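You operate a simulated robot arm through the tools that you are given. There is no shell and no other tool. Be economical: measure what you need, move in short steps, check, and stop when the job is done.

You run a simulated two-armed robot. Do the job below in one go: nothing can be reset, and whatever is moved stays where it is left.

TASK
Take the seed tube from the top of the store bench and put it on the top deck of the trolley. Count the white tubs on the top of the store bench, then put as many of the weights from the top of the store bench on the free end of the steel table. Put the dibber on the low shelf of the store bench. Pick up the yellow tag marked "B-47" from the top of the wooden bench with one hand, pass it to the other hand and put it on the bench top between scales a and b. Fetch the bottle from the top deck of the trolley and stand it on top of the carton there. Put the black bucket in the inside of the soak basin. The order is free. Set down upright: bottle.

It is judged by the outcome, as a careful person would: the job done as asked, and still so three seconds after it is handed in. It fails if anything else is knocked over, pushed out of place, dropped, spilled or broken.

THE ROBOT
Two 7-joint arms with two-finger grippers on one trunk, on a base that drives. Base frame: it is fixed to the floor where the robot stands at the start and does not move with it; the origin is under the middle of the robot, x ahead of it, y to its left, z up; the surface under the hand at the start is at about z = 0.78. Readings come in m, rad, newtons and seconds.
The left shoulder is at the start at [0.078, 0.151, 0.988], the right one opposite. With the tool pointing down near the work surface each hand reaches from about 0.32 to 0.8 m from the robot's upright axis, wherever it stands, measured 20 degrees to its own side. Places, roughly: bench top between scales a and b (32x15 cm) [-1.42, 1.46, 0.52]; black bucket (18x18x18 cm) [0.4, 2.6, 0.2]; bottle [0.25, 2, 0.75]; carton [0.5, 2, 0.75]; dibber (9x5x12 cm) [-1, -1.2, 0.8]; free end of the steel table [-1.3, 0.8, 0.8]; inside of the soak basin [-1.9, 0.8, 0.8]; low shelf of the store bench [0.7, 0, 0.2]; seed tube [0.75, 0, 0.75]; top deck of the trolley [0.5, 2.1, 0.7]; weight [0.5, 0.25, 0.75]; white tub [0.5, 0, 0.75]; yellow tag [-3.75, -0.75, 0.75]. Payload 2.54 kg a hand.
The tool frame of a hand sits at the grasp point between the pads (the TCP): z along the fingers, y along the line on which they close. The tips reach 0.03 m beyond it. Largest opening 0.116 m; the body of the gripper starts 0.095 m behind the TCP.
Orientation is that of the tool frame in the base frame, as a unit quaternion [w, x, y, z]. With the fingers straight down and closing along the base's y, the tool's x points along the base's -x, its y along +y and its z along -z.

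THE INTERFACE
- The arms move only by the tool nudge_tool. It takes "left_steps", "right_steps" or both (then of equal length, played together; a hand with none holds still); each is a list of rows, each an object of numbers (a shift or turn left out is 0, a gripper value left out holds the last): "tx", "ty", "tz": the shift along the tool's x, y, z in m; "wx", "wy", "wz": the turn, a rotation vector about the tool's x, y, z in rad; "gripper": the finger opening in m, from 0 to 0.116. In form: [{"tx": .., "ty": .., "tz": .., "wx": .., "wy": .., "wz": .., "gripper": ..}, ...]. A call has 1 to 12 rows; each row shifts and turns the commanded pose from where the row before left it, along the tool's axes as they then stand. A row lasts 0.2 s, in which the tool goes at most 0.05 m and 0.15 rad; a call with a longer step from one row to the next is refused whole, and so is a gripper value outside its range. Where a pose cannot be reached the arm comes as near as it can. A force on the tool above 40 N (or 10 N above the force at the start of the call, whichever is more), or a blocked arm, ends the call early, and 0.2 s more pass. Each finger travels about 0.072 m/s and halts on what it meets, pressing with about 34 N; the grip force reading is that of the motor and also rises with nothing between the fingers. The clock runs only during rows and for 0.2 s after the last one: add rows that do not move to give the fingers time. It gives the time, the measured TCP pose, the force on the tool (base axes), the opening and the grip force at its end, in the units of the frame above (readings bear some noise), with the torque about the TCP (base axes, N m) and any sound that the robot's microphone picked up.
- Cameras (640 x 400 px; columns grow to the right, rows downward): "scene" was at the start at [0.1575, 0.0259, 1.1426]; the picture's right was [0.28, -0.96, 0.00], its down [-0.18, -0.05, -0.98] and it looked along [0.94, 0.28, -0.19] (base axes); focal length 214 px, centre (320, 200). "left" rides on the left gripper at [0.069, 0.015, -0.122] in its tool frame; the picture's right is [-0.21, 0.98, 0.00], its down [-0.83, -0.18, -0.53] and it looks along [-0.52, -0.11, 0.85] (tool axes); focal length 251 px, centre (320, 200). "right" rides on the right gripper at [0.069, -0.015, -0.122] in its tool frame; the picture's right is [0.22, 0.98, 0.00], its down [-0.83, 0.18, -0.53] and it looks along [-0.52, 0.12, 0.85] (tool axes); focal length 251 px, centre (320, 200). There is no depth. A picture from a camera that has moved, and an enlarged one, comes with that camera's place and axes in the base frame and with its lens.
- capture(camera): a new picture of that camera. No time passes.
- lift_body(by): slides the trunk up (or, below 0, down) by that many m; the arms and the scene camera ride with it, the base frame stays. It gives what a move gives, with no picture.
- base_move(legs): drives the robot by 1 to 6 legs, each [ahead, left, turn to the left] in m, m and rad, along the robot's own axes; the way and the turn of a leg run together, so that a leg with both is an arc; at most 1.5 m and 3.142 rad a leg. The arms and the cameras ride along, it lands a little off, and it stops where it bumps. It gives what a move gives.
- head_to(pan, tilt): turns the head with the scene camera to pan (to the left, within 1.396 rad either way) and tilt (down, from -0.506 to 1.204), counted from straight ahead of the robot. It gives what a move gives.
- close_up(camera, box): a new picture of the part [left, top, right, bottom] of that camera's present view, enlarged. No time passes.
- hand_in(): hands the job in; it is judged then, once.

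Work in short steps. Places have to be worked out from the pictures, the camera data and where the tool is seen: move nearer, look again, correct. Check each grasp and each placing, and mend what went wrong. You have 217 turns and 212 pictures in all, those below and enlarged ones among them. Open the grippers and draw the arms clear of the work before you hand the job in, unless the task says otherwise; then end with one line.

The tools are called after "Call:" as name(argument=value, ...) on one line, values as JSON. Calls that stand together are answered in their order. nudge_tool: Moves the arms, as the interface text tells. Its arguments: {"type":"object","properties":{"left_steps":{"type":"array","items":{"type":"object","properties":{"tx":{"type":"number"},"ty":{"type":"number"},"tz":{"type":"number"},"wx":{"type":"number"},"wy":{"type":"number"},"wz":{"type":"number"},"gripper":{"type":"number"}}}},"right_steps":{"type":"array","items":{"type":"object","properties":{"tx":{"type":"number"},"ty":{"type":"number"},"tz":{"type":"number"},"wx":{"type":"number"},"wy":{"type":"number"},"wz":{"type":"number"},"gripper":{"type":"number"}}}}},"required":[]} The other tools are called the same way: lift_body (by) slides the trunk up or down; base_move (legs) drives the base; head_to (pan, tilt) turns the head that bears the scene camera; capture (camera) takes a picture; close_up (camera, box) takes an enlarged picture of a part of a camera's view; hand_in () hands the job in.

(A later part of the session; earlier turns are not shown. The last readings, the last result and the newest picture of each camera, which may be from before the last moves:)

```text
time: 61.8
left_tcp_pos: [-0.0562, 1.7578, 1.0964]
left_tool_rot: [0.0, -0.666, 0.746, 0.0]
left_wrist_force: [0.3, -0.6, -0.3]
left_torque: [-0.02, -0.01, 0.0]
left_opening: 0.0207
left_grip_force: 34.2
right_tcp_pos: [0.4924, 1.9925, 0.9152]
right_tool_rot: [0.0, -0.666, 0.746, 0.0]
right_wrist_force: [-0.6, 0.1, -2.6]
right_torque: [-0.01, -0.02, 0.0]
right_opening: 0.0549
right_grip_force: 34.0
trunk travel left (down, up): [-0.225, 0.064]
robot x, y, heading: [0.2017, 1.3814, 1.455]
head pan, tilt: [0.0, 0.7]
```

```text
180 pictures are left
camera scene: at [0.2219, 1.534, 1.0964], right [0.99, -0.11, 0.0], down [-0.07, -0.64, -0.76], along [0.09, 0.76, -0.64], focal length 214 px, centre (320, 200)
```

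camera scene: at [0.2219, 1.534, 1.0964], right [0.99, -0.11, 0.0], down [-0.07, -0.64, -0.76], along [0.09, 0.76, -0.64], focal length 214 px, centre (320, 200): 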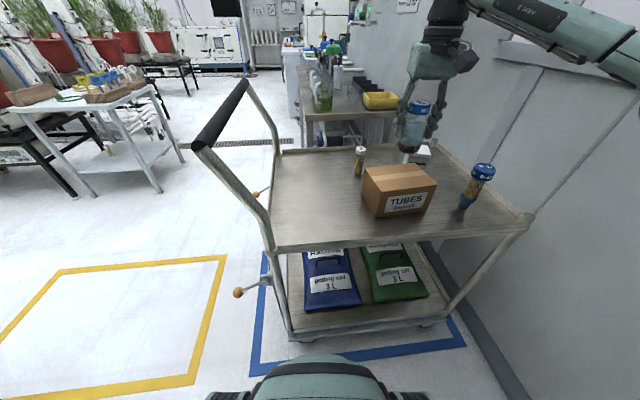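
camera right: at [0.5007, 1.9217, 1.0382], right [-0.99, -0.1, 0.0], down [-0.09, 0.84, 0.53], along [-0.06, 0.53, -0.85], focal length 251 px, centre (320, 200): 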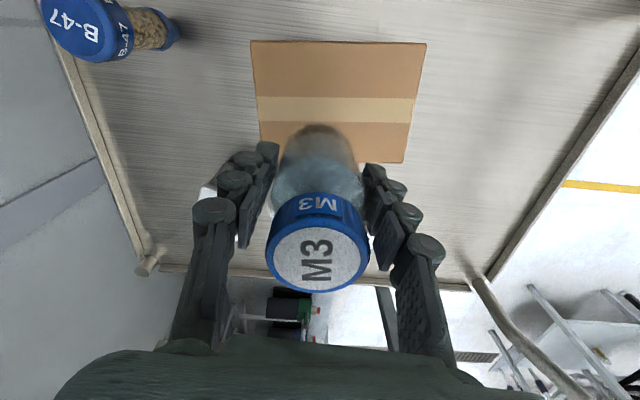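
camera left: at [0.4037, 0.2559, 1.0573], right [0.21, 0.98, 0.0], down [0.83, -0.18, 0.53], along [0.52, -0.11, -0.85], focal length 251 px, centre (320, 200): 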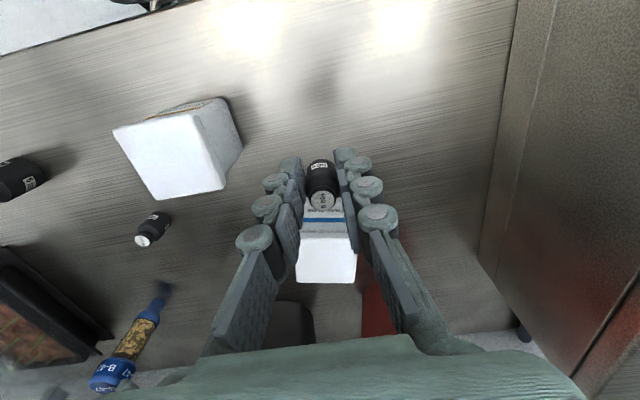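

From the hand camera the carton top centre is about (0.483, 1.98). I shift 1 cm back and lower to just above contact.

Call:
nudge_tool(right_steps=[{"tx": 0.011, "ty": 0.006}, {"tz": 0.025}, {"tz": 0.025}, {"tz": 0.02}, {}])

Call:
close_up(camera="scene", box=[320, 80, 520, 240])

```text
time: 63.0
left_tcp_pos: [-0.0589, 1.7563, 1.0977]
left_tool_rot: [0.002, -0.667, 0.745, 0.001]
left_wrist_force: [0.2, -0.2, -1.1]
left_torque: [-0.01, 0.03, -0.01]
left_opening: 0.0207
left_grip_force: 34.7
right_tcp_pos: [0.4839, 1.9816, 0.8499]
right_tool_rot: [0.003, -0.665, 0.746, 0.005]
right_wrist_force: [3.2, 1.6, 27.8]
right_torque: [0.28, -0.07, -0.11]
right_opening: 0.0559
right_grip_force: 33.8
trunk travel left (down, up): [-0.225, 0.064]
robot x, y, heading: [0.2043, 1.3825, 1.457]
head pan, tilt: [0.0, 0.7]
```

```text
2.50 times, centred on (420, 160) of scene
camera zoom: at [0.2211, 1.5316, 1.0973], right [0.99, -0.11, 0.0], down [-0.07, -0.64, -0.77], along [0.09, 0.76, -0.64], focal length 536 px, centre (70, 300)
```

zoom: 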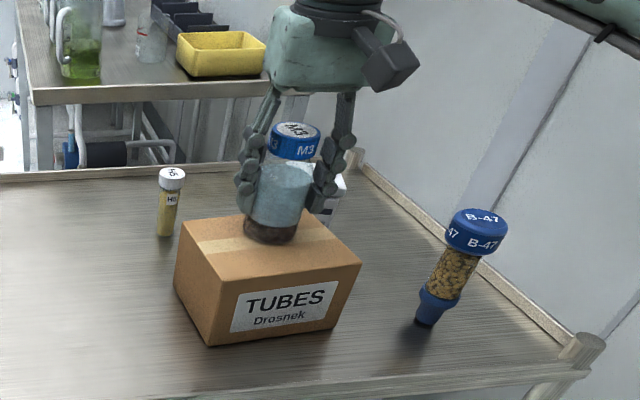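

The bottle is on the carton, pressed with about 28 N. I ease up 4 mm, release and rise.

Call:
nudge_tool(right_steps=[{"tz": -0.004}, {}, {"gripper": 0.065}, {"gripper": 0.085}, {}, {}, {"tz": -0.03}, {"tz": -0.04}, {"tz": -0.04}, {"tz": -0.03}])

Call:
close_up(camera="scene", box=[320, 80, 520, 240])

```text
time: 65.2
left_tcp_pos: [-0.0567, 1.7582, 1.0966]
left_tool_rot: [0.001, -0.666, 0.746, 0.0]
left_wrist_force: [0.7, -1.0, -0.3]
left_torque: [0.0, 0.0, 0.03]
left_opening: 0.021
left_grip_force: 33.6
right_tcp_pos: [0.4866, 1.9818, 0.988]
right_tool_rot: [-0.001, -0.666, 0.746, 0.001]
right_wrist_force: [-0.9, -0.7, -0.2]
right_torque: [0.03, 0.01, 0.01]
right_opening: 0.085
right_grip_force: 0.2
trunk travel left (down, up): [-0.225, 0.064]
robot x, y, heading: [0.2013, 1.3808, 1.45]
head pan, tilt: [0.0, 0.7]
```

```text
2.50 times, centred on (420, 160) of scene
camera zoom: at [0.2218, 1.5334, 1.0965], right [0.99, -0.11, 0.0], down [-0.07, -0.64, -0.77], along [0.09, 0.76, -0.64], focal length 536 px, centre (70, 300)
```

zoom: 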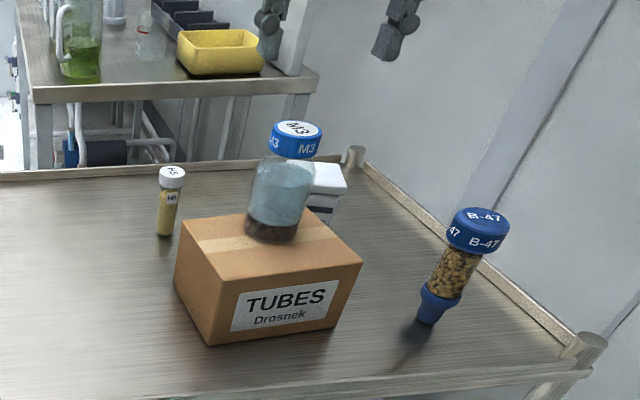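

The bottle stands upright on the carton. Next, the bucket behind the trolley: I draw the right hand back, then back off and shift left into the aisle.

Call:
nudge_tool(right_steps=[{"tx": 0.03, "tz": -0.02}, {"tx": 0.04, "tz": -0.02}, {"tx": 0.04, "tz": -0.01}, {"tx": 0.04}, {"tx": 0.04}, {"tx": 0.02, "ty": 0.02}])

Call:
base_move(legs=[[-0.12, 0, 0], [0, 0.65, 0]])

Call:
head_to(pan=0.5, tilt=0.5)

Call:
capture(camera="scene")

Call:
head_to(pan=-0.5, tilt=0.5)

Call:
capture(camera="scene")

```text
time: 66.6
left_tcp_pos: [-0.0565, 1.7573, 1.0967]
left_tool_rot: [0.001, -0.667, 0.745, 0.001]
left_wrist_force: [0.5, -0.2, -1.1]
left_torque: [-0.01, 0.04, -0.01]
left_opening: 0.0208
left_grip_force: 33.7
right_tcp_pos: [0.4429, 1.7749, 1.038]
right_tool_rot: [0.0, -0.665, 0.747, 0.0]
right_wrist_force: [0.5, 0.0, -0.2]
right_torque: [0.01, -0.05, -0.02]
right_opening: 0.0853
right_grip_force: 0.0
trunk travel left (down, up): [-0.225, 0.064]
robot x, y, heading: [0.2064, 1.3846, 1.457]
head pan, tilt: [0.0, 0.7]
```

```text
time: 74.1
left_tcp_pos: [-0.705, 1.7169, 1.0972]
left_tool_rot: [0.0, -0.663, 0.749, 0.0]
left_wrist_force: [-0.2, 0.3, -0.4]
left_torque: [-0.01, 0.04, -0.02]
left_opening: 0.0209
left_grip_force: 34.0
right_tcp_pos: [-0.2048, 1.7283, 1.0376]
right_tool_rot: [0.001, -0.663, 0.749, 0.001]
right_wrist_force: [1.5, -0.4, 0.7]
right_torque: [0.02, 0.0, -0.02]
right_opening: 0.0848
right_grip_force: 0.0
trunk travel left (down, up): [-0.225, 0.064]
robot x, y, heading: [-0.4462, 1.3391, 1.452]
head pan, tilt: [0.0, 0.7]
```

```text
time: 75.0
left_tcp_pos: [-0.7045, 1.7167, 1.0972]
left_tool_rot: [0.0, -0.664, 0.748, 0.0]
left_wrist_force: [-0.5, 0.2, -1.4]
left_torque: [0.01, 0.03, -0.01]
left_opening: 0.0207
left_grip_force: 34.1
right_tcp_pos: [-0.2051, 1.7295, 1.0385]
right_tool_rot: [0.0, -0.663, 0.749, 0.001]
right_wrist_force: [-0.5, 0.5, -0.3]
right_torque: [-0.01, -0.01, 0.01]
right_opening: 0.085
right_grip_force: 0.1
trunk travel left (down, up): [-0.225, 0.064]
robot x, y, heading: [-0.446, 1.3369, 1.451]
head pan, tilt: [0.499, 0.499]
```

```text
177 pictures are left
camera scene: at [-0.4723, 1.4902, 1.1141], right [0.93, 0.37, 0.0], down [0.18, -0.45, -0.88], along [-0.32, 0.82, -0.48], focal length 214 px, centre (320, 200)
```

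scene: 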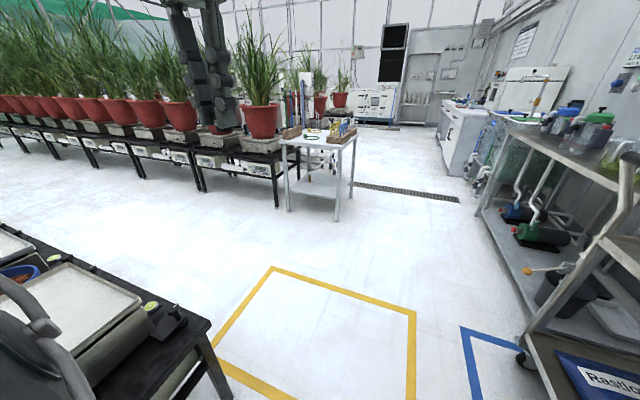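

```text
time: 76.3
left_tcp_pos: [-0.705, 1.7166, 1.0966]
left_tool_rot: [0.0, -0.663, 0.748, 0.0]
left_wrist_force: [1.1, 0.5, -1.0]
left_torque: [0.04, 0.03, -0.02]
left_opening: 0.0211
left_grip_force: 33.8
right_tcp_pos: [-0.2059, 1.7297, 1.0388]
right_tool_rot: [0.0, -0.663, 0.749, 0.001]
right_wrist_force: [-0.6, 0.3, 0.4]
right_torque: [-0.03, -0.04, -0.01]
right_opening: 0.085
right_grip_force: 0.1
trunk travel left (down, up): [-0.225, 0.064]
robot x, y, heading: [-0.4461, 1.3395, 1.447]
head pan, tilt: [-0.499, 0.499]
```

```text
176 pictures are left
camera scene: at [-0.3859, 1.4797, 1.1142], right [0.81, -0.58, 0.0], down [-0.28, -0.39, -0.88], along [0.51, 0.71, -0.48], focal length 214 px, centre (320, 200)
```

scene: 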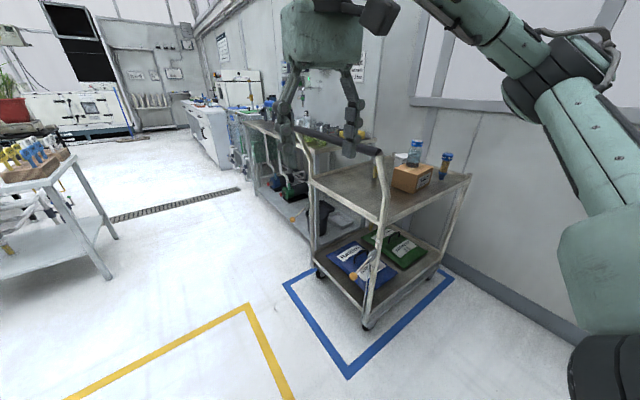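

The bucket sits on the low shelf of the table beyond the trolley. I drive ahead 1.15 m keeping left, then turn to face +x.

Call:
base_move(legs=[[1.15, 0.2, 0], [0, 0, -1.45]])

Call:
head_to(pan=0.0, tilt=0.5)

Call:
capture(camera="scene")

```text
time: 85.9
left_tcp_pos: [-0.1772, 2.822, 1.0961]
left_tool_rot: [0.001, -0.016, 1.0, 0.0]
left_wrist_force: [0.8, -0.6, -1.0]
left_torque: [-0.01, 0.04, -0.03]
left_opening: 0.0206
left_grip_force: 34.1
right_tcp_pos: [-0.0867, 2.3315, 1.0382]
right_tool_rot: [0.001, -0.015, 1.0, 0.001]
right_wrist_force: [0.3, 0.2, 1.0]
right_torque: [0.01, 0.02, 0.01]
right_opening: 0.0852
right_grip_force: 0.0
trunk travel left (down, up): [-0.225, 0.064]
robot x, y, heading: [-0.5087, 2.5095, 0.033]
head pan, tilt: [-0.499, 0.499]
```

```text
time: 86.8
left_tcp_pos: [-0.1776, 2.8213, 1.097]
left_tool_rot: [0.001, -0.017, 1.0, 0.001]
left_wrist_force: [-0.4, -0.8, -1.6]
left_torque: [0.0, 0.02, -0.02]
left_opening: 0.0206
left_grip_force: 33.8
right_tcp_pos: [-0.0874, 2.3313, 1.0385]
right_tool_rot: [0.001, -0.015, 1.0, 0.001]
right_wrist_force: [0.2, -0.1, 0.4]
right_torque: [-0.01, -0.01, 0.01]
right_opening: 0.0852
right_grip_force: 0.0
trunk travel left (down, up): [-0.225, 0.064]
robot x, y, heading: [-0.5128, 2.5086, 0.03]
head pan, tilt: [0.0, 0.499]
```

```text
175 pictures are left
camera scene: at [-0.3515, 2.5141, 1.1142], right [0.03, -1.0, 0.0], down [-0.48, -0.02, -0.88], along [0.88, 0.03, -0.48], focal length 214 px, centre (320, 200)
```

scene: 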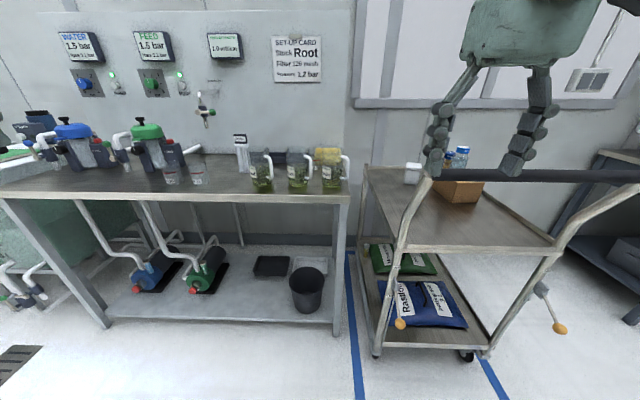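

The bucket stands on the low shelf (z≈0.1), centre about (0.40, 2.60), rim at z≈0.28, under a table top at z≈0.79 whose front edge is x≈0.25. I shift left 0.3 m to bring it into the right hand's range, pull the left hand back, and lower the trunk.

Call:
base_move(legs=[[0, 0.3, -0.03]])

Call:
nudge_tool(left_steps=[{"tx": 0.03}, {"tx": 0.03}, {"tx": 0.03}], right_steps=[{"tx": 0.01, "gripper": 0.09}, {"tx": 0.01}, {"tx": 0.01}])

Call:
lift_body(by=-0.225)

Call:
capture(camera="scene")

```text
time: 90.3
left_tcp_pos: [-0.1733, 3.1139, 1.0968]
left_tool_rot: [0.001, -0.001, 1.0, 0.0]
left_wrist_force: [-0.6, 0.9, 0.0]
left_torque: [-0.01, 0.0, -0.03]
left_opening: 0.0207
left_grip_force: 33.8
right_tcp_pos: [-0.0988, 2.6216, 1.0384]
right_tool_rot: [0.001, 0.0, 1.0, 0.001]
right_wrist_force: [0.7, -0.5, -0.5]
right_torque: [0.03, 0.0, 0.0]
right_opening: 0.0848
right_grip_force: 0.0
trunk travel left (down, up): [-0.225, 0.064]
robot x, y, heading: [-0.5138, 2.8101, 0.003]
head pan, tilt: [0.0, 0.499]
```

```text
time: 91.1
left_tcp_pos: [-0.2634, 3.1144, 1.0959]
left_tool_rot: [-0.001, -0.002, 1.0, 0.001]
left_wrist_force: [0.4, 0.2, -1.2]
left_torque: [0.01, -0.02, -0.03]
left_opening: 0.0209
left_grip_force: 34.0
right_tcp_pos: [-0.1291, 2.621, 1.0394]
right_tool_rot: [0.0, -0.001, 1.0, 0.001]
right_wrist_force: [0.4, 0.9, -0.9]
right_torque: [0.0, 0.03, -0.03]
right_opening: 0.0899
right_grip_force: 0.1
trunk travel left (down, up): [-0.225, 0.064]
robot x, y, heading: [-0.5166, 2.8125, 0.003]
head pan, tilt: [0.0, 0.499]
```

```text
time: 93.5
left_tcp_pos: [-0.2625, 3.1134, 0.8707]
left_tool_rot: [0.001, -0.002, 1.0, 0.0]
left_wrist_force: [-0.3, -0.6, -0.6]
left_torque: [0.02, 0.01, 0.01]
left_opening: 0.0205
left_grip_force: 34.1
right_tcp_pos: [-0.1276, 2.6197, 0.8155]
right_tool_rot: [0.001, 0.0, 1.0, 0.0]
right_wrist_force: [-0.5, -0.6, 0.3]
right_torque: [0.01, -0.01, 0.02]
right_opening: 0.0899
right_grip_force: 0.0
trunk travel left (down, up): [0.0, 0.289]
robot x, y, heading: [-0.5151, 2.815, 0.003]
head pan, tilt: [0.0, 0.499]
```

```text
174 pictures are left
camera scene: at [-0.3567, 2.8122, 0.8892], right [0.0, -1.0, 0.0], down [-0.48, 0.0, -0.88], along [0.88, 0.0, -0.48], focal length 214 px, centre (320, 200)
```

scene: 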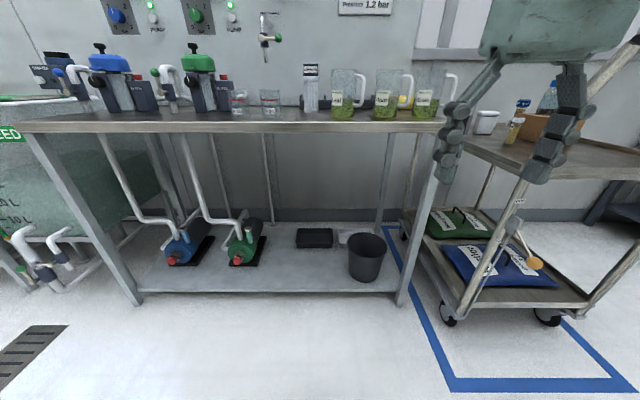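

Bucket rim centre is about (0.38, 2.61), radius 0.084, rim z≈0.28, shelf z≈0.11. I'll grip its left rim wall with the right hand pitched 43° forward, so I pitch and lower that hand here in the open first.

Call:
nudge_tool(right_steps=[{"wy": -0.15}, {"wy": -0.15}, {"wy": -0.15}, {"wy": -0.15}, {"wy": -0.15}, {"tx": 0.03, "tz": 0.0322}, {"tx": 0.03, "tz": 0.0322}, {"tx": 0.03, "tz": 0.0322}, {"tx": 0.03, "tz": 0.0322}, {"tx": 0.03, "tz": 0.0322}, {"tx": 0.03, "tz": 0.0322}, {}])

Call:
capture(camera="scene")

Call:
capture(camera="right")

```text
time: 96.1
left_tcp_pos: [-0.2629, 3.1123, 0.8702]
left_tool_rot: [0.0, -0.002, 1.0, -0.001]
left_wrist_force: [-0.1, 0.0, -0.9]
left_torque: [-0.01, 0.03, 0.01]
left_opening: 0.0207
left_grip_force: 33.8
right_tcp_pos: [-0.0284, 2.6361, 0.6149]
right_tool_rot: [0.366, -0.001, 0.931, 0.001]
right_wrist_force: [-0.5, -0.2, -0.1]
right_torque: [-0.04, -0.02, -0.01]
right_opening: 0.0903
right_grip_force: 0.0
right hand out of reach, approached as far as the arm can: row 6, 7, 8, 9, 10, 11
trunk travel left (down, up): [0.0, 0.289]
robot x, y, heading: [-0.5155, 2.8117, 0.0]
head pan, tilt: [0.0, 0.499]
```

```text
173 pictures are left
camera scene: at [-0.3567, 2.8121, 0.8892], right [0.0, -1.0, 0.0], down [-0.48, 0.0, -0.88], along [0.88, 0.0, -0.48], focal length 214 px, centre (320, 200)
```

scene: 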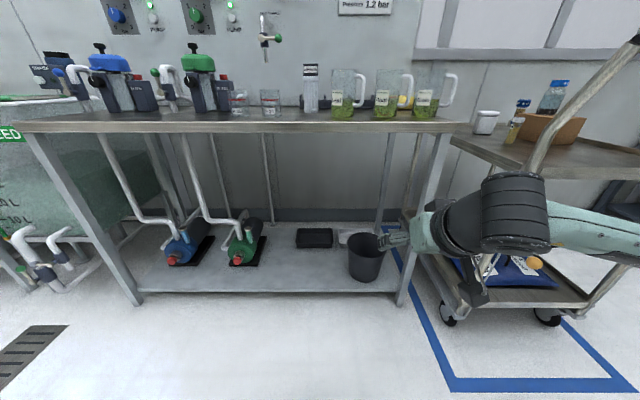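

```text
172 pictures are left
camera right: at [-0.1626, 2.6219, 0.6592], right [-0.16, 0.98, -0.14], down [0.24, 0.18, 0.95], along [0.96, 0.12, -0.26], focal length 251 px, centre (320, 200)
```

right: 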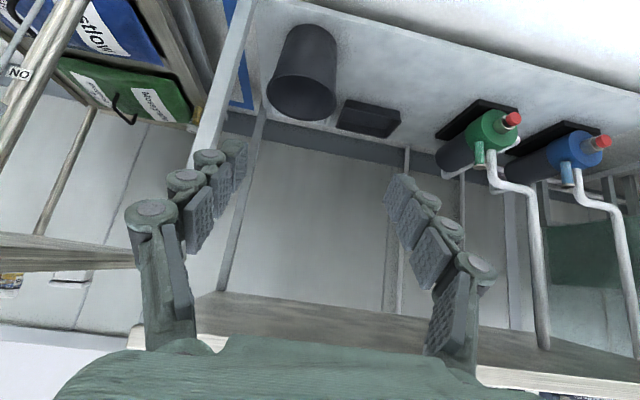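

Close to the body the arm can't fold enough; I reach further out along the tool axis (still in front of the table) and check.

Call:
nudge_tool(right_steps=[{"tz": 0.045}, {"tz": 0.045}, {"tz": 0.045}, {"tz": 0.045}, {}])

Call:
capture(camera="scene")

```text
time: 97.3
left_tcp_pos: [-0.2618, 3.1135, 0.8698]
left_tool_rot: [0.001, -0.002, 1.0, 0.0]
left_wrist_force: [0.8, -0.4, -0.4]
left_torque: [-0.02, 0.02, -0.01]
left_opening: 0.0209
left_grip_force: 33.4
right_tcp_pos: [0.0928, 2.6359, 0.4842]
right_tool_rot: [0.367, -0.001, 0.93, 0.001]
right_wrist_force: [0.6, -0.8, 0.0]
right_torque: [0.01, 0.01, 0.0]
right_opening: 0.09
right_grip_force: 0.1
trunk travel left (down, up): [0.0, 0.289]
robot x, y, heading: [-0.5173, 2.8106, 0.001]
head pan, tilt: [0.0, 0.499]
```

```text
171 pictures are left
camera scene: at [-0.3567, 2.8121, 0.8891], right [0.0, -1.0, 0.0], down [-0.48, 0.0, -0.88], along [0.88, 0.0, -0.48], focal length 214 px, centre (320, 200)
```

scene: 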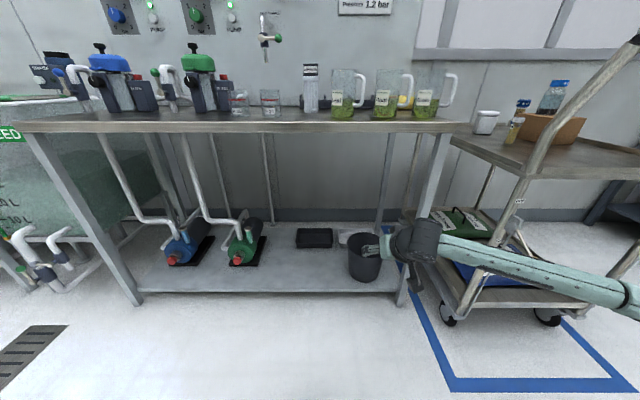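

The hand is at (0.093, 2.636, 0.484). I move the base 0.2 m ahead and 0.1 m left, which keeps the right elbow off the trolley, then look with the hand camera.

Call:
base_move(legs=[[0, 0.1, 0], [0.15, 0, 0]])

Call:
capture(camera="right")

Call:
head_to(pan=-0.8, tilt=0.6)

Call:
capture(camera="scene")

```text
time: 99.9
left_tcp_pos: [-0.1138, 3.2157, 0.8706]
left_tool_rot: [0.001, -0.003, 1.0, 0.0]
left_wrist_force: [-0.7, -0.2, -1.3]
left_torque: [0.0, -0.02, 0.04]
left_opening: 0.0207
left_grip_force: 34.0
right_tcp_pos: [0.2432, 2.7383, 0.4837]
right_tool_rot: [0.367, -0.001, 0.93, 0.002]
right_wrist_force: [0.3, 0.7, 0.1]
right_torque: [0.01, -0.02, 0.01]
right_opening: 0.0902
right_grip_force: 0.1
trunk travel left (down, up): [0.0, 0.289]
robot x, y, heading: [-0.3652, 2.9167, 0.006]
head pan, tilt: [0.0, 0.499]
```

```text
170 pictures are left
camera right: at [0.1095, 2.7227, 0.5292], right [-0.16, 0.98, -0.14], down [0.24, 0.18, 0.95], along [0.96, 0.12, -0.26], focal length 251 px, centre (320, 200)
```

right: 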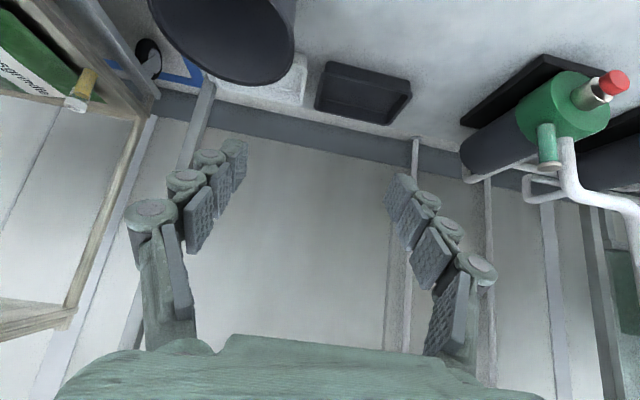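

```text
time: 101.0
left_tcp_pos: [-0.1139, 3.2153, 0.8702]
left_tool_rot: [0.0, -0.003, 1.0, -0.001]
left_wrist_force: [-0.3, -0.4, -0.6]
left_torque: [-0.01, 0.01, 0.01]
left_opening: 0.021
left_grip_force: 34.6
right_tcp_pos: [0.2434, 2.738, 0.4841]
right_tool_rot: [0.366, -0.002, 0.931, 0.002]
right_wrist_force: [0.5, 0.2, 0.6]
right_torque: [-0.03, -0.02, -0.02]
right_opening: 0.0899
right_grip_force: 0.1
trunk travel left (down, up): [0.0, 0.289]
robot x, y, heading: [-0.3654, 2.915, -0.0]
head pan, tilt: [-0.799, 0.6]
```

```text
169 pictures are left
camera scene: at [-0.236, 2.8508, 0.8801], right [-0.71, -0.7, 0.0], down [-0.4, 0.4, -0.83], along [0.58, -0.59, -0.56], focal length 214 px, centre (320, 200)
```

scene: 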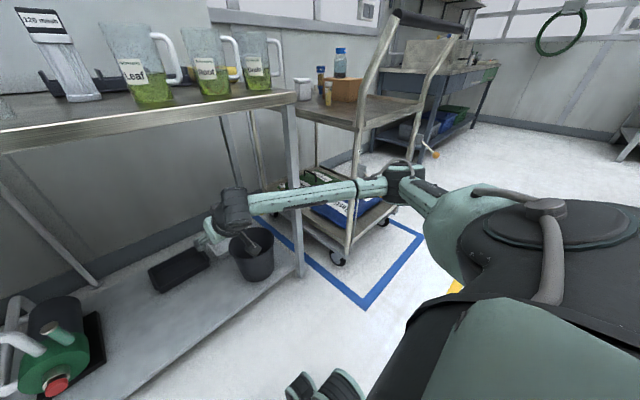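

The elbow is clear of the trolley. I move to a pre-grasp on the line into the bucket's left rim (0.37, 2.694).

Call:
nudge_tool(right_steps=[{"tx": 0.0141, "ty": -0.011, "tz": 0.0317}, {"tx": 0.0141, "ty": -0.011, "tz": 0.0317}, {"tx": 0.0141, "ty": -0.011, "tz": 0.0317}, {"tx": 0.0141, "ty": -0.011, "tz": 0.0317}, {}])

Call:
capture(camera="right")

Call:
close_up(camera="scene", box=[130, 160, 330, 320])

```text
time: 102.2
left_tcp_pos: [-0.1131, 3.2161, 0.87]
left_tool_rot: [0.0, -0.003, 1.0, -0.001]
left_wrist_force: [-0.5, 0.2, -2.1]
left_torque: [-0.01, -0.01, -0.01]
left_opening: 0.0208
left_grip_force: 34.0
right_tcp_pos: [0.2875, 2.6935, 0.353]
right_tool_rot: [0.366, -0.002, 0.93, 0.001]
right_wrist_force: [0.3, 0.7, 0.2]
right_torque: [0.0, 0.04, -0.01]
right_opening: 0.0902
right_grip_force: 0.1
trunk travel left (down, up): [0.0, 0.289]
robot x, y, heading: [-0.3639, 2.9123, 0.004]
head pan, tilt: [-0.799, 0.6]
```

```text
168 pictures are left
camera right: at [0.1539, 2.6785, 0.3972], right [-0.16, 0.98, -0.14], down [0.24, 0.18, 0.95], along [0.96, 0.12, -0.26], focal length 251 px, centre (320, 200)
```

right: 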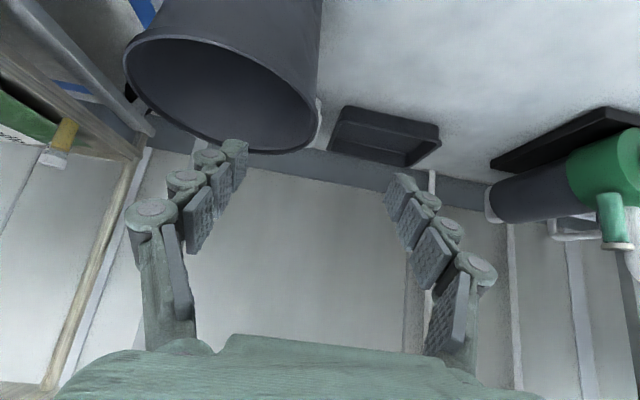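

```text
2.50 times, centred on (230, 240) of scene
camera zoom: at [-0.2361, 2.8507, 0.8801], right [-0.71, -0.7, 0.0], down [-0.4, 0.4, -0.83], along [0.58, -0.59, -0.56], focal length 536 px, centre (545, 100)
```

zoom: 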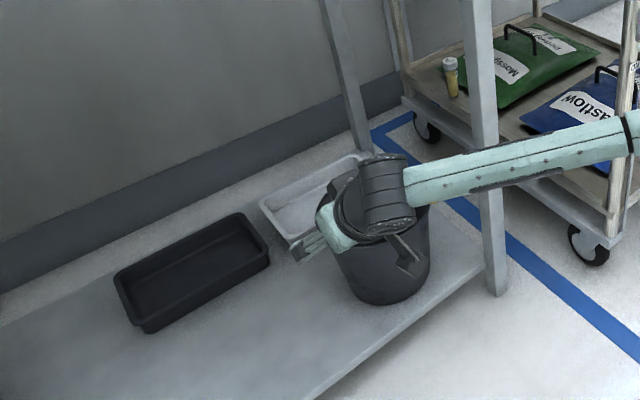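

Rim circle comes out at centre (0.36, 2.62), radius 0.08, so the left wall is at y≈2.70, between the open fingers. I advance 10 cm along the tool.

Call:
nudge_tool(right_steps=[{"tz": 0.03, "ty": 0.003}, {"tz": 0.03}, {"tz": 0.025}, {"tz": 0.02}, {}])

Call:
capture(camera="right")

```text
time: 103.4
left_tcp_pos: [-0.1138, 3.216, 0.8701]
left_tool_rot: [0.0, -0.003, 1.0, 0.001]
left_wrist_force: [0.9, 0.6, -0.6]
left_torque: [0.0, 0.04, 0.0]
left_opening: 0.0211
left_grip_force: 34.3
right_tcp_pos: [0.3595, 2.6969, 0.2751]
right_tool_rot: [0.366, -0.001, 0.93, 0.001]
right_wrist_force: [-0.2, -0.8, -0.4]
right_torque: [0.01, -0.01, 0.02]
right_opening: 0.0899
right_grip_force: 0.1
trunk travel left (down, up): [0.0, 0.289]
robot x, y, heading: [-0.3668, 2.9157, 0.005]
head pan, tilt: [-0.799, 0.6]
```

```text
166 pictures are left
camera right: at [0.2263, 2.6816, 0.3204], right [-0.16, 0.98, -0.14], down [0.24, 0.18, 0.95], along [0.96, 0.12, -0.26], focal length 251 px, centre (320, 200)
```

right: 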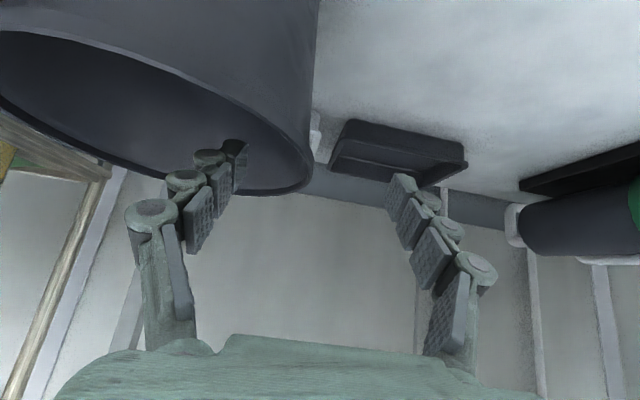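

One finger is inside the bucket and one outside the left wall. I go 2 cm deeper and close.

Call:
nudge_tool(right_steps=[{"tz": 0.022, "ty": -0.003}, {}, {"gripper": 0.03}, {}, {}, {"gripper": 0.0}, {}, {}, {}])

Call:
capture(camera="right")

```text
time: 105.4
left_tcp_pos: [-0.1135, 3.2147, 0.8702]
left_tool_rot: [0.0, -0.003, 1.0, 0.0]
left_wrist_force: [0.5, -0.5, -1.2]
left_torque: [0.02, 0.02, 0.01]
left_opening: 0.021
left_grip_force: 34.1
right_tcp_pos: [0.3748, 2.6946, 0.2606]
right_tool_rot: [0.366, -0.001, 0.931, 0.001]
right_wrist_force: [0.0, -1.0, 0.3]
right_torque: [-0.31, 0.06, 0.05]
right_opening: 0.01
right_grip_force: 34.5
trunk travel left (down, up): [0.0, 0.289]
robot x, y, heading: [-0.3684, 2.9151, 0.009]
head pan, tilt: [-0.799, 0.6]
```

```text
165 pictures are left
camera right: at [0.241, 2.6795, 0.304], right [-0.16, 0.98, -0.14], down [0.24, 0.18, 0.95], along [0.96, 0.12, -0.26], focal length 251 px, centre (320, 200)
```

right: 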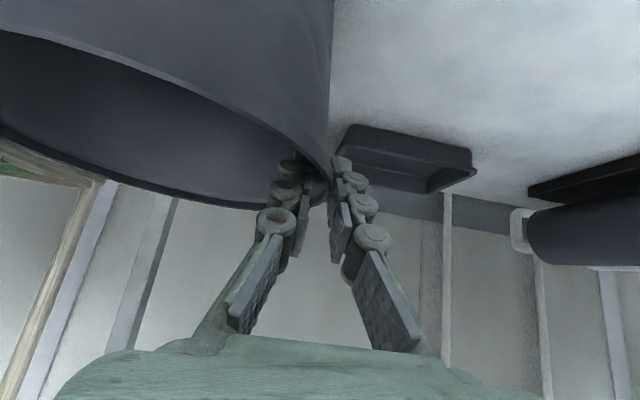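

The wall is gripped (0.010). I lift 6 cm and check the bucket hangs level.

Call:
nudge_tool(right_steps=[{"tx": -0.0136, "tz": -0.0146}, {"tx": -0.0136, "tz": -0.0146}, {"tx": -0.0136, "tz": -0.0146}, {}])

Call:
capture(camera="right")

Call:
close_up(camera="scene", box=[130, 160, 330, 320])

```text
time: 106.4
left_tcp_pos: [-0.113, 3.2153, 0.8706]
left_tool_rot: [0.0, -0.003, 1.0, 0.0]
left_wrist_force: [-0.2, -0.8, -1.5]
left_torque: [-0.04, 0.02, 0.01]
left_opening: 0.0212
left_grip_force: 33.6
right_tcp_pos: [0.3754, 2.6948, 0.3208]
right_tool_rot: [0.366, -0.001, 0.931, 0.002]
right_wrist_force: [-0.4, 0.2, -1.8]
right_torque: [0.12, 0.02, -0.01]
right_opening: 0.0092
right_grip_force: 34.1
trunk travel left (down, up): [0.0, 0.289]
robot x, y, heading: [-0.3666, 2.9129, 0.007]
head pan, tilt: [-0.799, 0.6]
```

```text
164 pictures are left
camera right: at [0.2416, 2.68, 0.3648], right [-0.16, 0.98, -0.14], down [0.24, 0.18, 0.95], along [0.96, 0.12, -0.26], focal length 251 px, centre (320, 200)
```

right: 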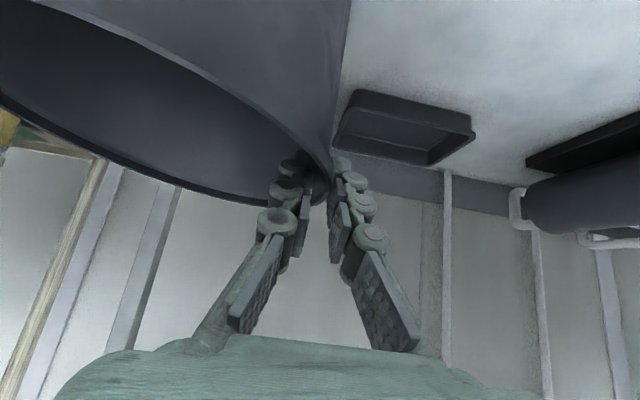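

```text
2.50 times, centred on (230, 240) of scene
camera zoom: at [-0.236, 2.8507, 0.88], right [-0.71, -0.7, 0.0], down [-0.4, 0.4, -0.82], along [0.58, -0.59, -0.57], focal length 536 px, centre (545, 100)
```

zoom: 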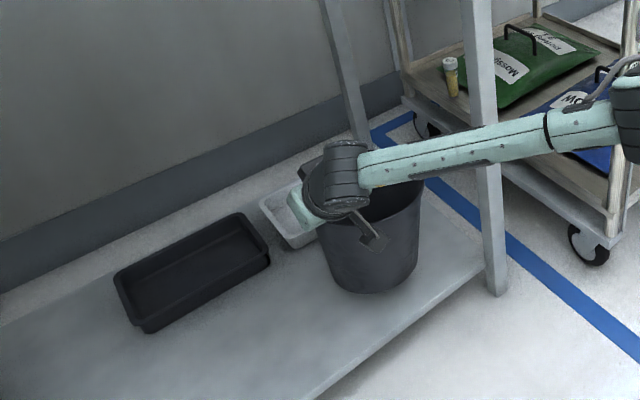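

The bucket hangs nearly level. A table leg stands behind me at about (-0.93, 3.09), so I pull the arm back first, then back the base only 0.2 m with a slight shift right.

Call:
nudge_tool(right_steps=[{"tx": 0.0187, "tz": -0.0277}, {"tx": 0.0187, "tz": -0.0277}, {"tx": 0.0187, "tz": -0.0277}, {"tx": 0.0187, "tz": -0.0277}, {}])

Call:
base_move(legs=[[-0.18, 0, 0]])

Call:
capture(camera="scene")

```text
time: 107.6
left_tcp_pos: [-0.1139, 3.2149, 0.8703]
left_tool_rot: [0.0, -0.003, 1.0, 0.0]
left_wrist_force: [-0.7, 0.1, -0.2]
left_torque: [0.02, 0.03, 0.01]
left_opening: 0.0207
left_grip_force: 33.9
right_tcp_pos: [0.2443, 2.6951, 0.35]
right_tool_rot: [0.366, 0.0, 0.931, 0.001]
right_wrist_force: [0.3, -0.4, -1.6]
right_torque: [0.12, 0.01, 0.01]
right_opening: 0.0093
right_grip_force: 33.7
trunk travel left (down, up): [0.0, 0.289]
robot x, y, heading: [-0.3675, 2.9114, 0.002]
head pan, tilt: [-0.799, 0.6]
```

```text
time: 109.1
left_tcp_pos: [-0.2918, 3.2141, 0.8703]
left_tool_rot: [0.001, 0.0, 1.0, 0.0]
left_wrist_force: [0.8, 1.1, -0.8]
left_torque: [0.02, 0.03, 0.0]
left_opening: 0.0211
left_grip_force: 34.4
right_tcp_pos: [0.0654, 2.6936, 0.3498]
right_tool_rot: [0.367, 0.0, 0.93, 0.001]
right_wrist_force: [-1.3, 0.4, -0.8]
right_torque: [0.16, -0.03, 0.01]
right_opening: 0.0094
right_grip_force: 34.2
trunk travel left (down, up): [0.0, 0.289]
robot x, y, heading: [-0.5413, 2.9145, -0.0]
head pan, tilt: [-0.799, 0.6]
```

```text
162 pictures are left
camera scene: at [-0.4145, 2.8498, 0.88], right [-0.72, -0.7, 0.0], down [-0.39, 0.4, -0.82], along [0.58, -0.59, -0.57], focal length 214 px, centre (320, 200)
```

scene: 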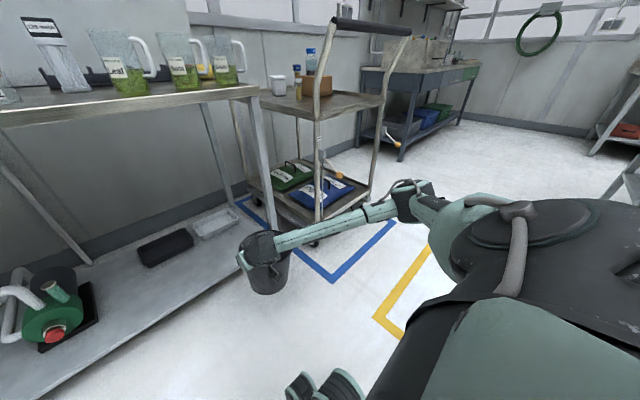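

The bucket is out from under the table. I raise the trunk, then turn right to face down the aisle (−y).

Call:
lift_body(by=0.225)

Call:
base_move(legs=[[0, 0, -1.57]])

Call:
head_to(pan=0.3, tilt=0.35)

Call:
capture(camera="scene")

Call:
head_to(pan=-0.6, tilt=0.35)

Call:
capture(camera="scene")

```text
time: 111.5
left_tcp_pos: [-0.2915, 3.2145, 1.0957]
left_tool_rot: [0.0, -0.001, 1.0, 0.001]
left_wrist_force: [-0.4, -0.2, -2.1]
left_torque: [-0.01, -0.01, 0.01]
left_opening: 0.0206
left_grip_force: 34.0
right_tcp_pos: [0.0639, 2.6927, 0.5756]
right_tool_rot: [0.367, 0.0, 0.93, 0.001]
right_wrist_force: [0.6, 0.4, -1.8]
right_torque: [0.16, 0.02, -0.01]
right_opening: 0.0093
right_grip_force: 34.1
trunk travel left (down, up): [-0.225, 0.064]
robot x, y, heading: [-0.5476, 2.9155, -0.0]
head pan, tilt: [-0.799, 0.6]
```

```text
time: 115.8
left_tcp_pos: [-0.2465, 2.6552, 1.0953]
left_tool_rot: [0.0, 0.712, 0.702, 0.0]
left_wrist_force: [-0.3, -0.3, -0.3]
left_torque: [0.02, -0.02, 0.0]
left_opening: 0.0207
left_grip_force: 33.8
right_tcp_pos: [-0.7742, 2.3067, 0.5743]
right_tool_rot: [0.258, 0.662, 0.654, -0.259]
right_wrist_force: [-1.8, 0.0, -2.0]
right_torque: [0.01, -0.22, 0.05]
right_opening: 0.0089
right_grip_force: 34.2
trunk travel left (down, up): [-0.225, 0.064]
robot x, y, heading: [-0.5457, 2.9111, -1.587]
head pan, tilt: [-0.799, 0.6]
```

```text
time: 117.2
left_tcp_pos: [-0.2466, 2.655, 1.0952]
left_tool_rot: [-0.001, 0.711, 0.703, 0.0]
left_wrist_force: [-0.7, 0.0, -1.1]
left_torque: [0.02, 0.02, -0.03]
left_opening: 0.021
left_grip_force: 33.5
right_tcp_pos: [-0.7737, 2.3071, 0.5751]
right_tool_rot: [0.258, 0.663, 0.653, -0.26]
right_wrist_force: [-0.5, 0.4, -2.2]
right_torque: [0.0, -0.1, -0.01]
right_opening: 0.0089
right_grip_force: 34.5
trunk travel left (down, up): [-0.225, 0.064]
robot x, y, heading: [-0.5419, 2.9154, -1.58]
head pan, tilt: [0.3, 0.351]
```

```text
161 pictures are left
camera scene: at [-0.519, 2.7554, 1.1278], right [-0.96, -0.28, 0.0], down [-0.1, 0.33, -0.94], along [0.27, -0.9, -0.34], focal length 214 px, centre (320, 200)
```

scene: 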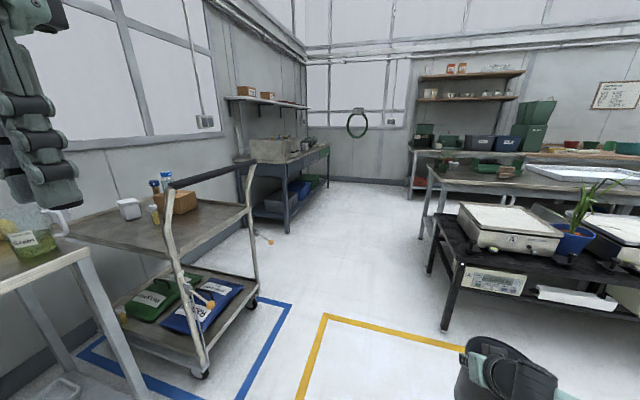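

```text
time: 118.4
left_tcp_pos: [-0.2465, 2.6554, 1.0952]
left_tool_rot: [0.0, 0.712, 0.703, 0.0]
left_wrist_force: [-0.5, 0.2, -1.5]
left_torque: [0.0, 0.04, 0.01]
left_opening: 0.0208
left_grip_force: 33.7
right_tcp_pos: [-0.7746, 2.3074, 0.5739]
right_tool_rot: [0.258, 0.663, 0.653, -0.26]
right_wrist_force: [-0.4, -1.3, -0.8]
right_torque: [0.02, -0.15, -0.01]
right_opening: 0.0093
right_grip_force: 34.2
trunk travel left (down, up): [-0.225, 0.064]
robot x, y, heading: [-0.5458, 2.9182, -1.583]
head pan, tilt: [-0.6, 0.351]
```

```text
160 pictures are left
camera scene: at [-0.5989, 2.7686, 1.1278], right [-0.82, 0.58, 0.0], down [0.2, 0.28, -0.94], along [-0.54, -0.77, -0.34], focal length 214 px, centre (320, 200)
```

scene: 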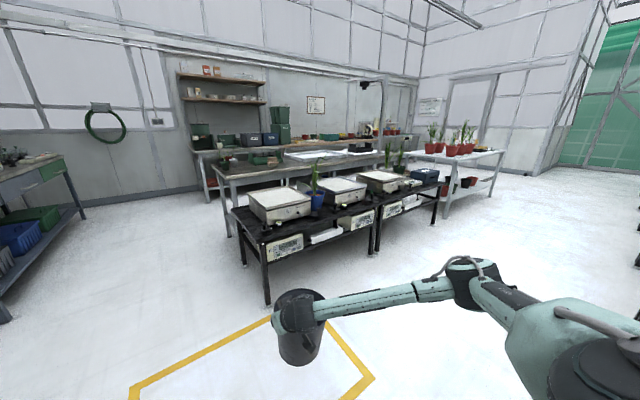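

I see the layout: black bench with scales A, B, C, behind it the steel table with the white basin, and the wooden bench by the back wall. I raise the bucket to carrying height here in the open.

Call:
lift_body(by=0.064)

Call:
nudge_tool(right_steps=[{"tx": -0.0273, "tz": -0.0293}, {"tx": -0.0273, "tz": -0.0293}, {"tx": -0.0273, "tz": -0.0293}, {"tx": -0.0273, "tz": -0.0293}, {"tx": -0.0273, "tz": -0.0293}, {"tx": -0.0273, "tz": -0.0293}, {"tx": -0.0273, "tz": -0.0293}, {"tx": -0.0273, "tz": -0.0293}, {"tx": -0.0273, "tz": -0.0293}, {"tx": -0.0273, "tz": -0.0293}, {"tx": -0.0273, "tz": -0.0293}, {"tx": -0.0273, "tz": -0.0293}])

Call:
capture(camera="scene")

```text
time: 119.4
left_tcp_pos: [-0.2473, 2.6548, 1.1592]
left_tool_rot: [0.0, 0.712, 0.702, 0.0]
left_wrist_force: [-0.5, -0.2, -0.8]
left_torque: [0.0, 0.0, -0.02]
left_opening: 0.0208
left_grip_force: 33.8
right_tcp_pos: [-0.7741, 2.3076, 0.6387]
right_tool_rot: [0.257, 0.663, 0.654, -0.26]
right_wrist_force: [-0.6, -0.6, -2.0]
right_torque: [0.0, -0.14, 0.0]
right_opening: 0.009
right_grip_force: 34.0
trunk travel left (down, up): [-0.289, 0.0]
robot x, y, heading: [-0.5412, 2.9172, -1.582]
head pan, tilt: [-0.6, 0.351]
```

```text
time: 122.0
left_tcp_pos: [-0.2461, 2.6559, 1.1593]
left_tool_rot: [-0.001, 0.712, 0.702, 0.0]
left_wrist_force: [0.4, 0.5, 0.2]
left_torque: [0.0, -0.01, -0.01]
left_opening: 0.021
left_grip_force: 33.9
right_tcp_pos: [-0.7763, 2.3071, 1.1207]
right_tool_rot: [0.258, 0.663, 0.653, -0.261]
right_wrist_force: [-0.5, 0.4, -1.6]
right_torque: [0.04, -0.14, 0.01]
right_opening: 0.0087
right_grip_force: 34.3
trunk travel left (down, up): [-0.289, 0.0]
robot x, y, heading: [-0.5442, 2.9095, -1.582]
head pan, tilt: [-0.6, 0.351]
```

```text
159 pictures are left
camera scene: at [-0.5986, 2.7689, 1.1918], right [-0.82, 0.58, 0.0], down [0.2, 0.28, -0.94], along [-0.54, -0.77, -0.34], focal length 214 px, centre (320, 200)
```

scene: 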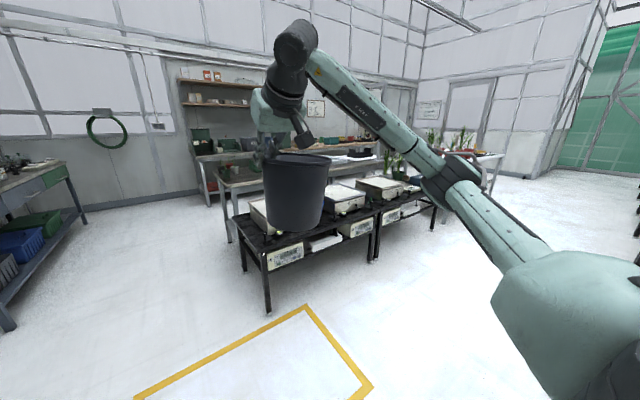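

The bucket hangs level with its bottom at about z=0.97. I drive down the aisle to around (-0.4, 0.15).

Call:
base_move(legs=[[1.3, 0.1, 0], [1.45, 0.05, 0]])

Call:
head_to(pan=-1.0, tilt=0.4)

Call:
capture(camera="scene")

```text
time: 135.4
left_tcp_pos: [-0.0877, -0.0837, 1.1589]
left_tool_rot: [0.0, 0.703, 0.712, 0.0]
left_wrist_force: [-0.8, 0.4, -0.3]
left_torque: [0.03, -0.01, 0.01]
left_opening: 0.0206
left_grip_force: 34.2
right_tcp_pos: [-0.6062, -0.4468, 1.1201]
right_tool_rot: [0.261, 0.655, 0.662, -0.256]
right_wrist_force: [0.1, -0.2, -1.7]
right_torque: [0.02, -0.11, -0.01]
right_opening: 0.0087
right_grip_force: 33.8
trunk travel left (down, up): [-0.289, 0.0]
robot x, y, heading: [-0.3936, 0.1672, -1.558]
head pan, tilt: [-0.6, 0.351]
```

```text
time: 136.2
left_tcp_pos: [-0.0883, -0.0854, 1.1595]
left_tool_rot: [0.0, 0.702, 0.712, 0.0]
left_wrist_force: [-0.3, 1.5, -0.4]
left_torque: [0.01, 0.01, -0.01]
left_opening: 0.0209
left_grip_force: 33.9
right_tcp_pos: [-0.6071, -0.4464, 1.1193]
right_tool_rot: [0.261, 0.655, 0.661, -0.257]
right_wrist_force: [0.0, -0.3, -2.0]
right_torque: [0.03, -0.16, -0.02]
right_opening: 0.0085
right_grip_force: 34.2
trunk travel left (down, up): [-0.289, 0.0]
robot x, y, heading: [-0.3946, 0.1683, -1.556]
head pan, tilt: [-1.0, 0.4]
```

```text
158 pictures are left
camera scene: at [-0.4677, 0.0464, 1.1873], right [-0.55, 0.83, 0.0], down [0.32, 0.21, -0.92], along [-0.77, -0.51, -0.39], focal length 214 px, centre (320, 200)
```

scene: 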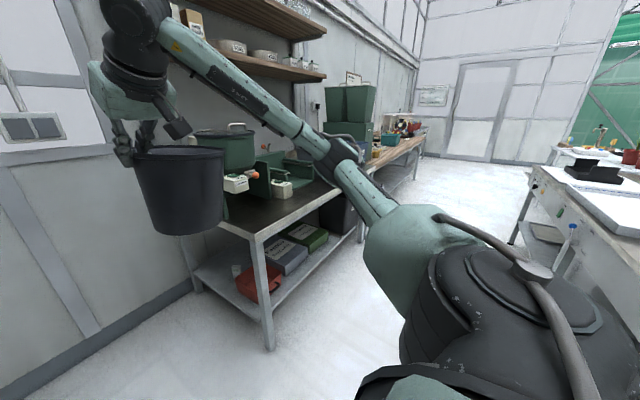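

The aisle runs in −x between the wooden bench (front y≈-0.6) and the steel table. I turn right by 1.0 rad and look at the steel table.

Call:
base_move(legs=[[0, 0, -1.0]])

Call:
head_to(pan=-0.9, tilt=0.4)

Call:
capture(camera="scene")

Call:
head_to(pan=-0.1, tilt=0.4)

Call:
capture(camera="scene")

```text
time: 139.2
left_tcp_pos: [-0.4309, -0.2259, 1.1584]
left_tool_rot: [0.001, 0.955, 0.298, 0.0]
left_wrist_force: [0.3, 0.1, -0.9]
left_torque: [0.02, 0.02, 0.01]
left_opening: 0.0209
left_grip_force: 34.2
right_tcp_pos: [-1.0209, 0.0032, 1.1191]
right_tool_rot: [0.11, 0.889, 0.276, -0.349]
right_wrist_force: [0.2, -0.7, -1.9]
right_torque: [-0.14, -0.16, 0.03]
right_opening: 0.0085
right_grip_force: 33.8
trunk travel left (down, up): [-0.289, 0.0]
robot x, y, heading: [-0.3905, 0.1695, -2.544]
head pan, tilt: [-1.0, 0.4]
```

```text
time: 139.9
left_tcp_pos: [-0.4319, -0.2257, 1.1594]
left_tool_rot: [-0.001, 0.955, 0.298, 0.0]
left_wrist_force: [0.3, -1.1, -0.7]
left_torque: [0.02, 0.0, -0.02]
left_opening: 0.0207
left_grip_force: 33.9
right_tcp_pos: [-1.02, 0.0044, 1.1196]
right_tool_rot: [0.109, 0.889, 0.275, -0.35]
right_wrist_force: [-1.0, -0.9, -1.1]
right_torque: [-0.17, -0.1, 0.01]
right_opening: 0.0082
right_grip_force: 34.3
trunk travel left (down, up): [-0.289, 0.0]
robot x, y, heading: [-0.3886, 0.1686, -2.543]
head pan, tilt: [-0.901, 0.4]
```

```text
157 pictures are left
camera scene: at [-0.5361, 0.1545, 1.1873], right [0.29, 0.96, 0.0], down [0.37, -0.11, -0.92], along [-0.88, 0.27, -0.39], focal length 214 px, centre (320, 200)
```

scene: 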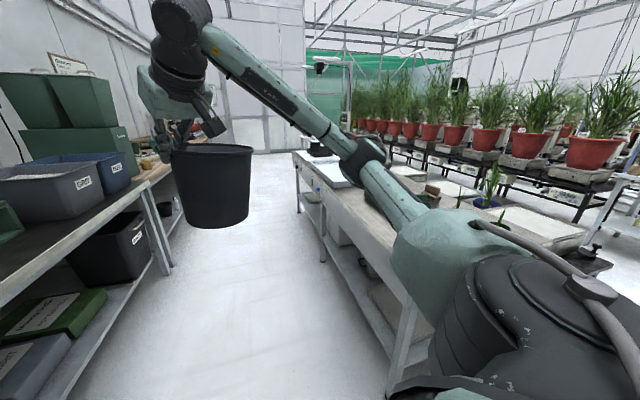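

```text
time: 141.0
left_tcp_pos: [-0.4294, -0.2257, 1.159]
left_tool_rot: [0.0, 0.955, 0.298, 0.0]
left_wrist_force: [0.5, 0.8, -0.4]
left_torque: [0.0, 0.01, 0.0]
left_opening: 0.0207
left_grip_force: 34.0
right_tcp_pos: [-1.0214, 0.0049, 1.1188]
right_tool_rot: [0.109, 0.889, 0.275, -0.35]
right_wrist_force: [-0.2, 0.8, -2.5]
right_torque: [-0.13, -0.1, -0.01]
right_opening: 0.0082
right_grip_force: 33.6
trunk travel left (down, up): [-0.289, 0.0]
robot x, y, heading: [-0.39, 0.1631, -2.534]
head pan, tilt: [-0.099, 0.4]
```

```text
156 pictures are left
camera scene: at [-0.5288, 0.0826, 1.1873], right [-0.48, 0.88, 0.0], down [0.34, 0.19, -0.92], along [-0.81, -0.44, -0.39], focal length 214 px, centre (320, 200)
```

scene: 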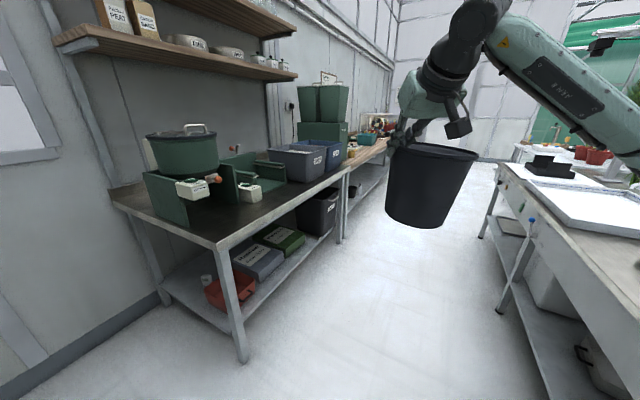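

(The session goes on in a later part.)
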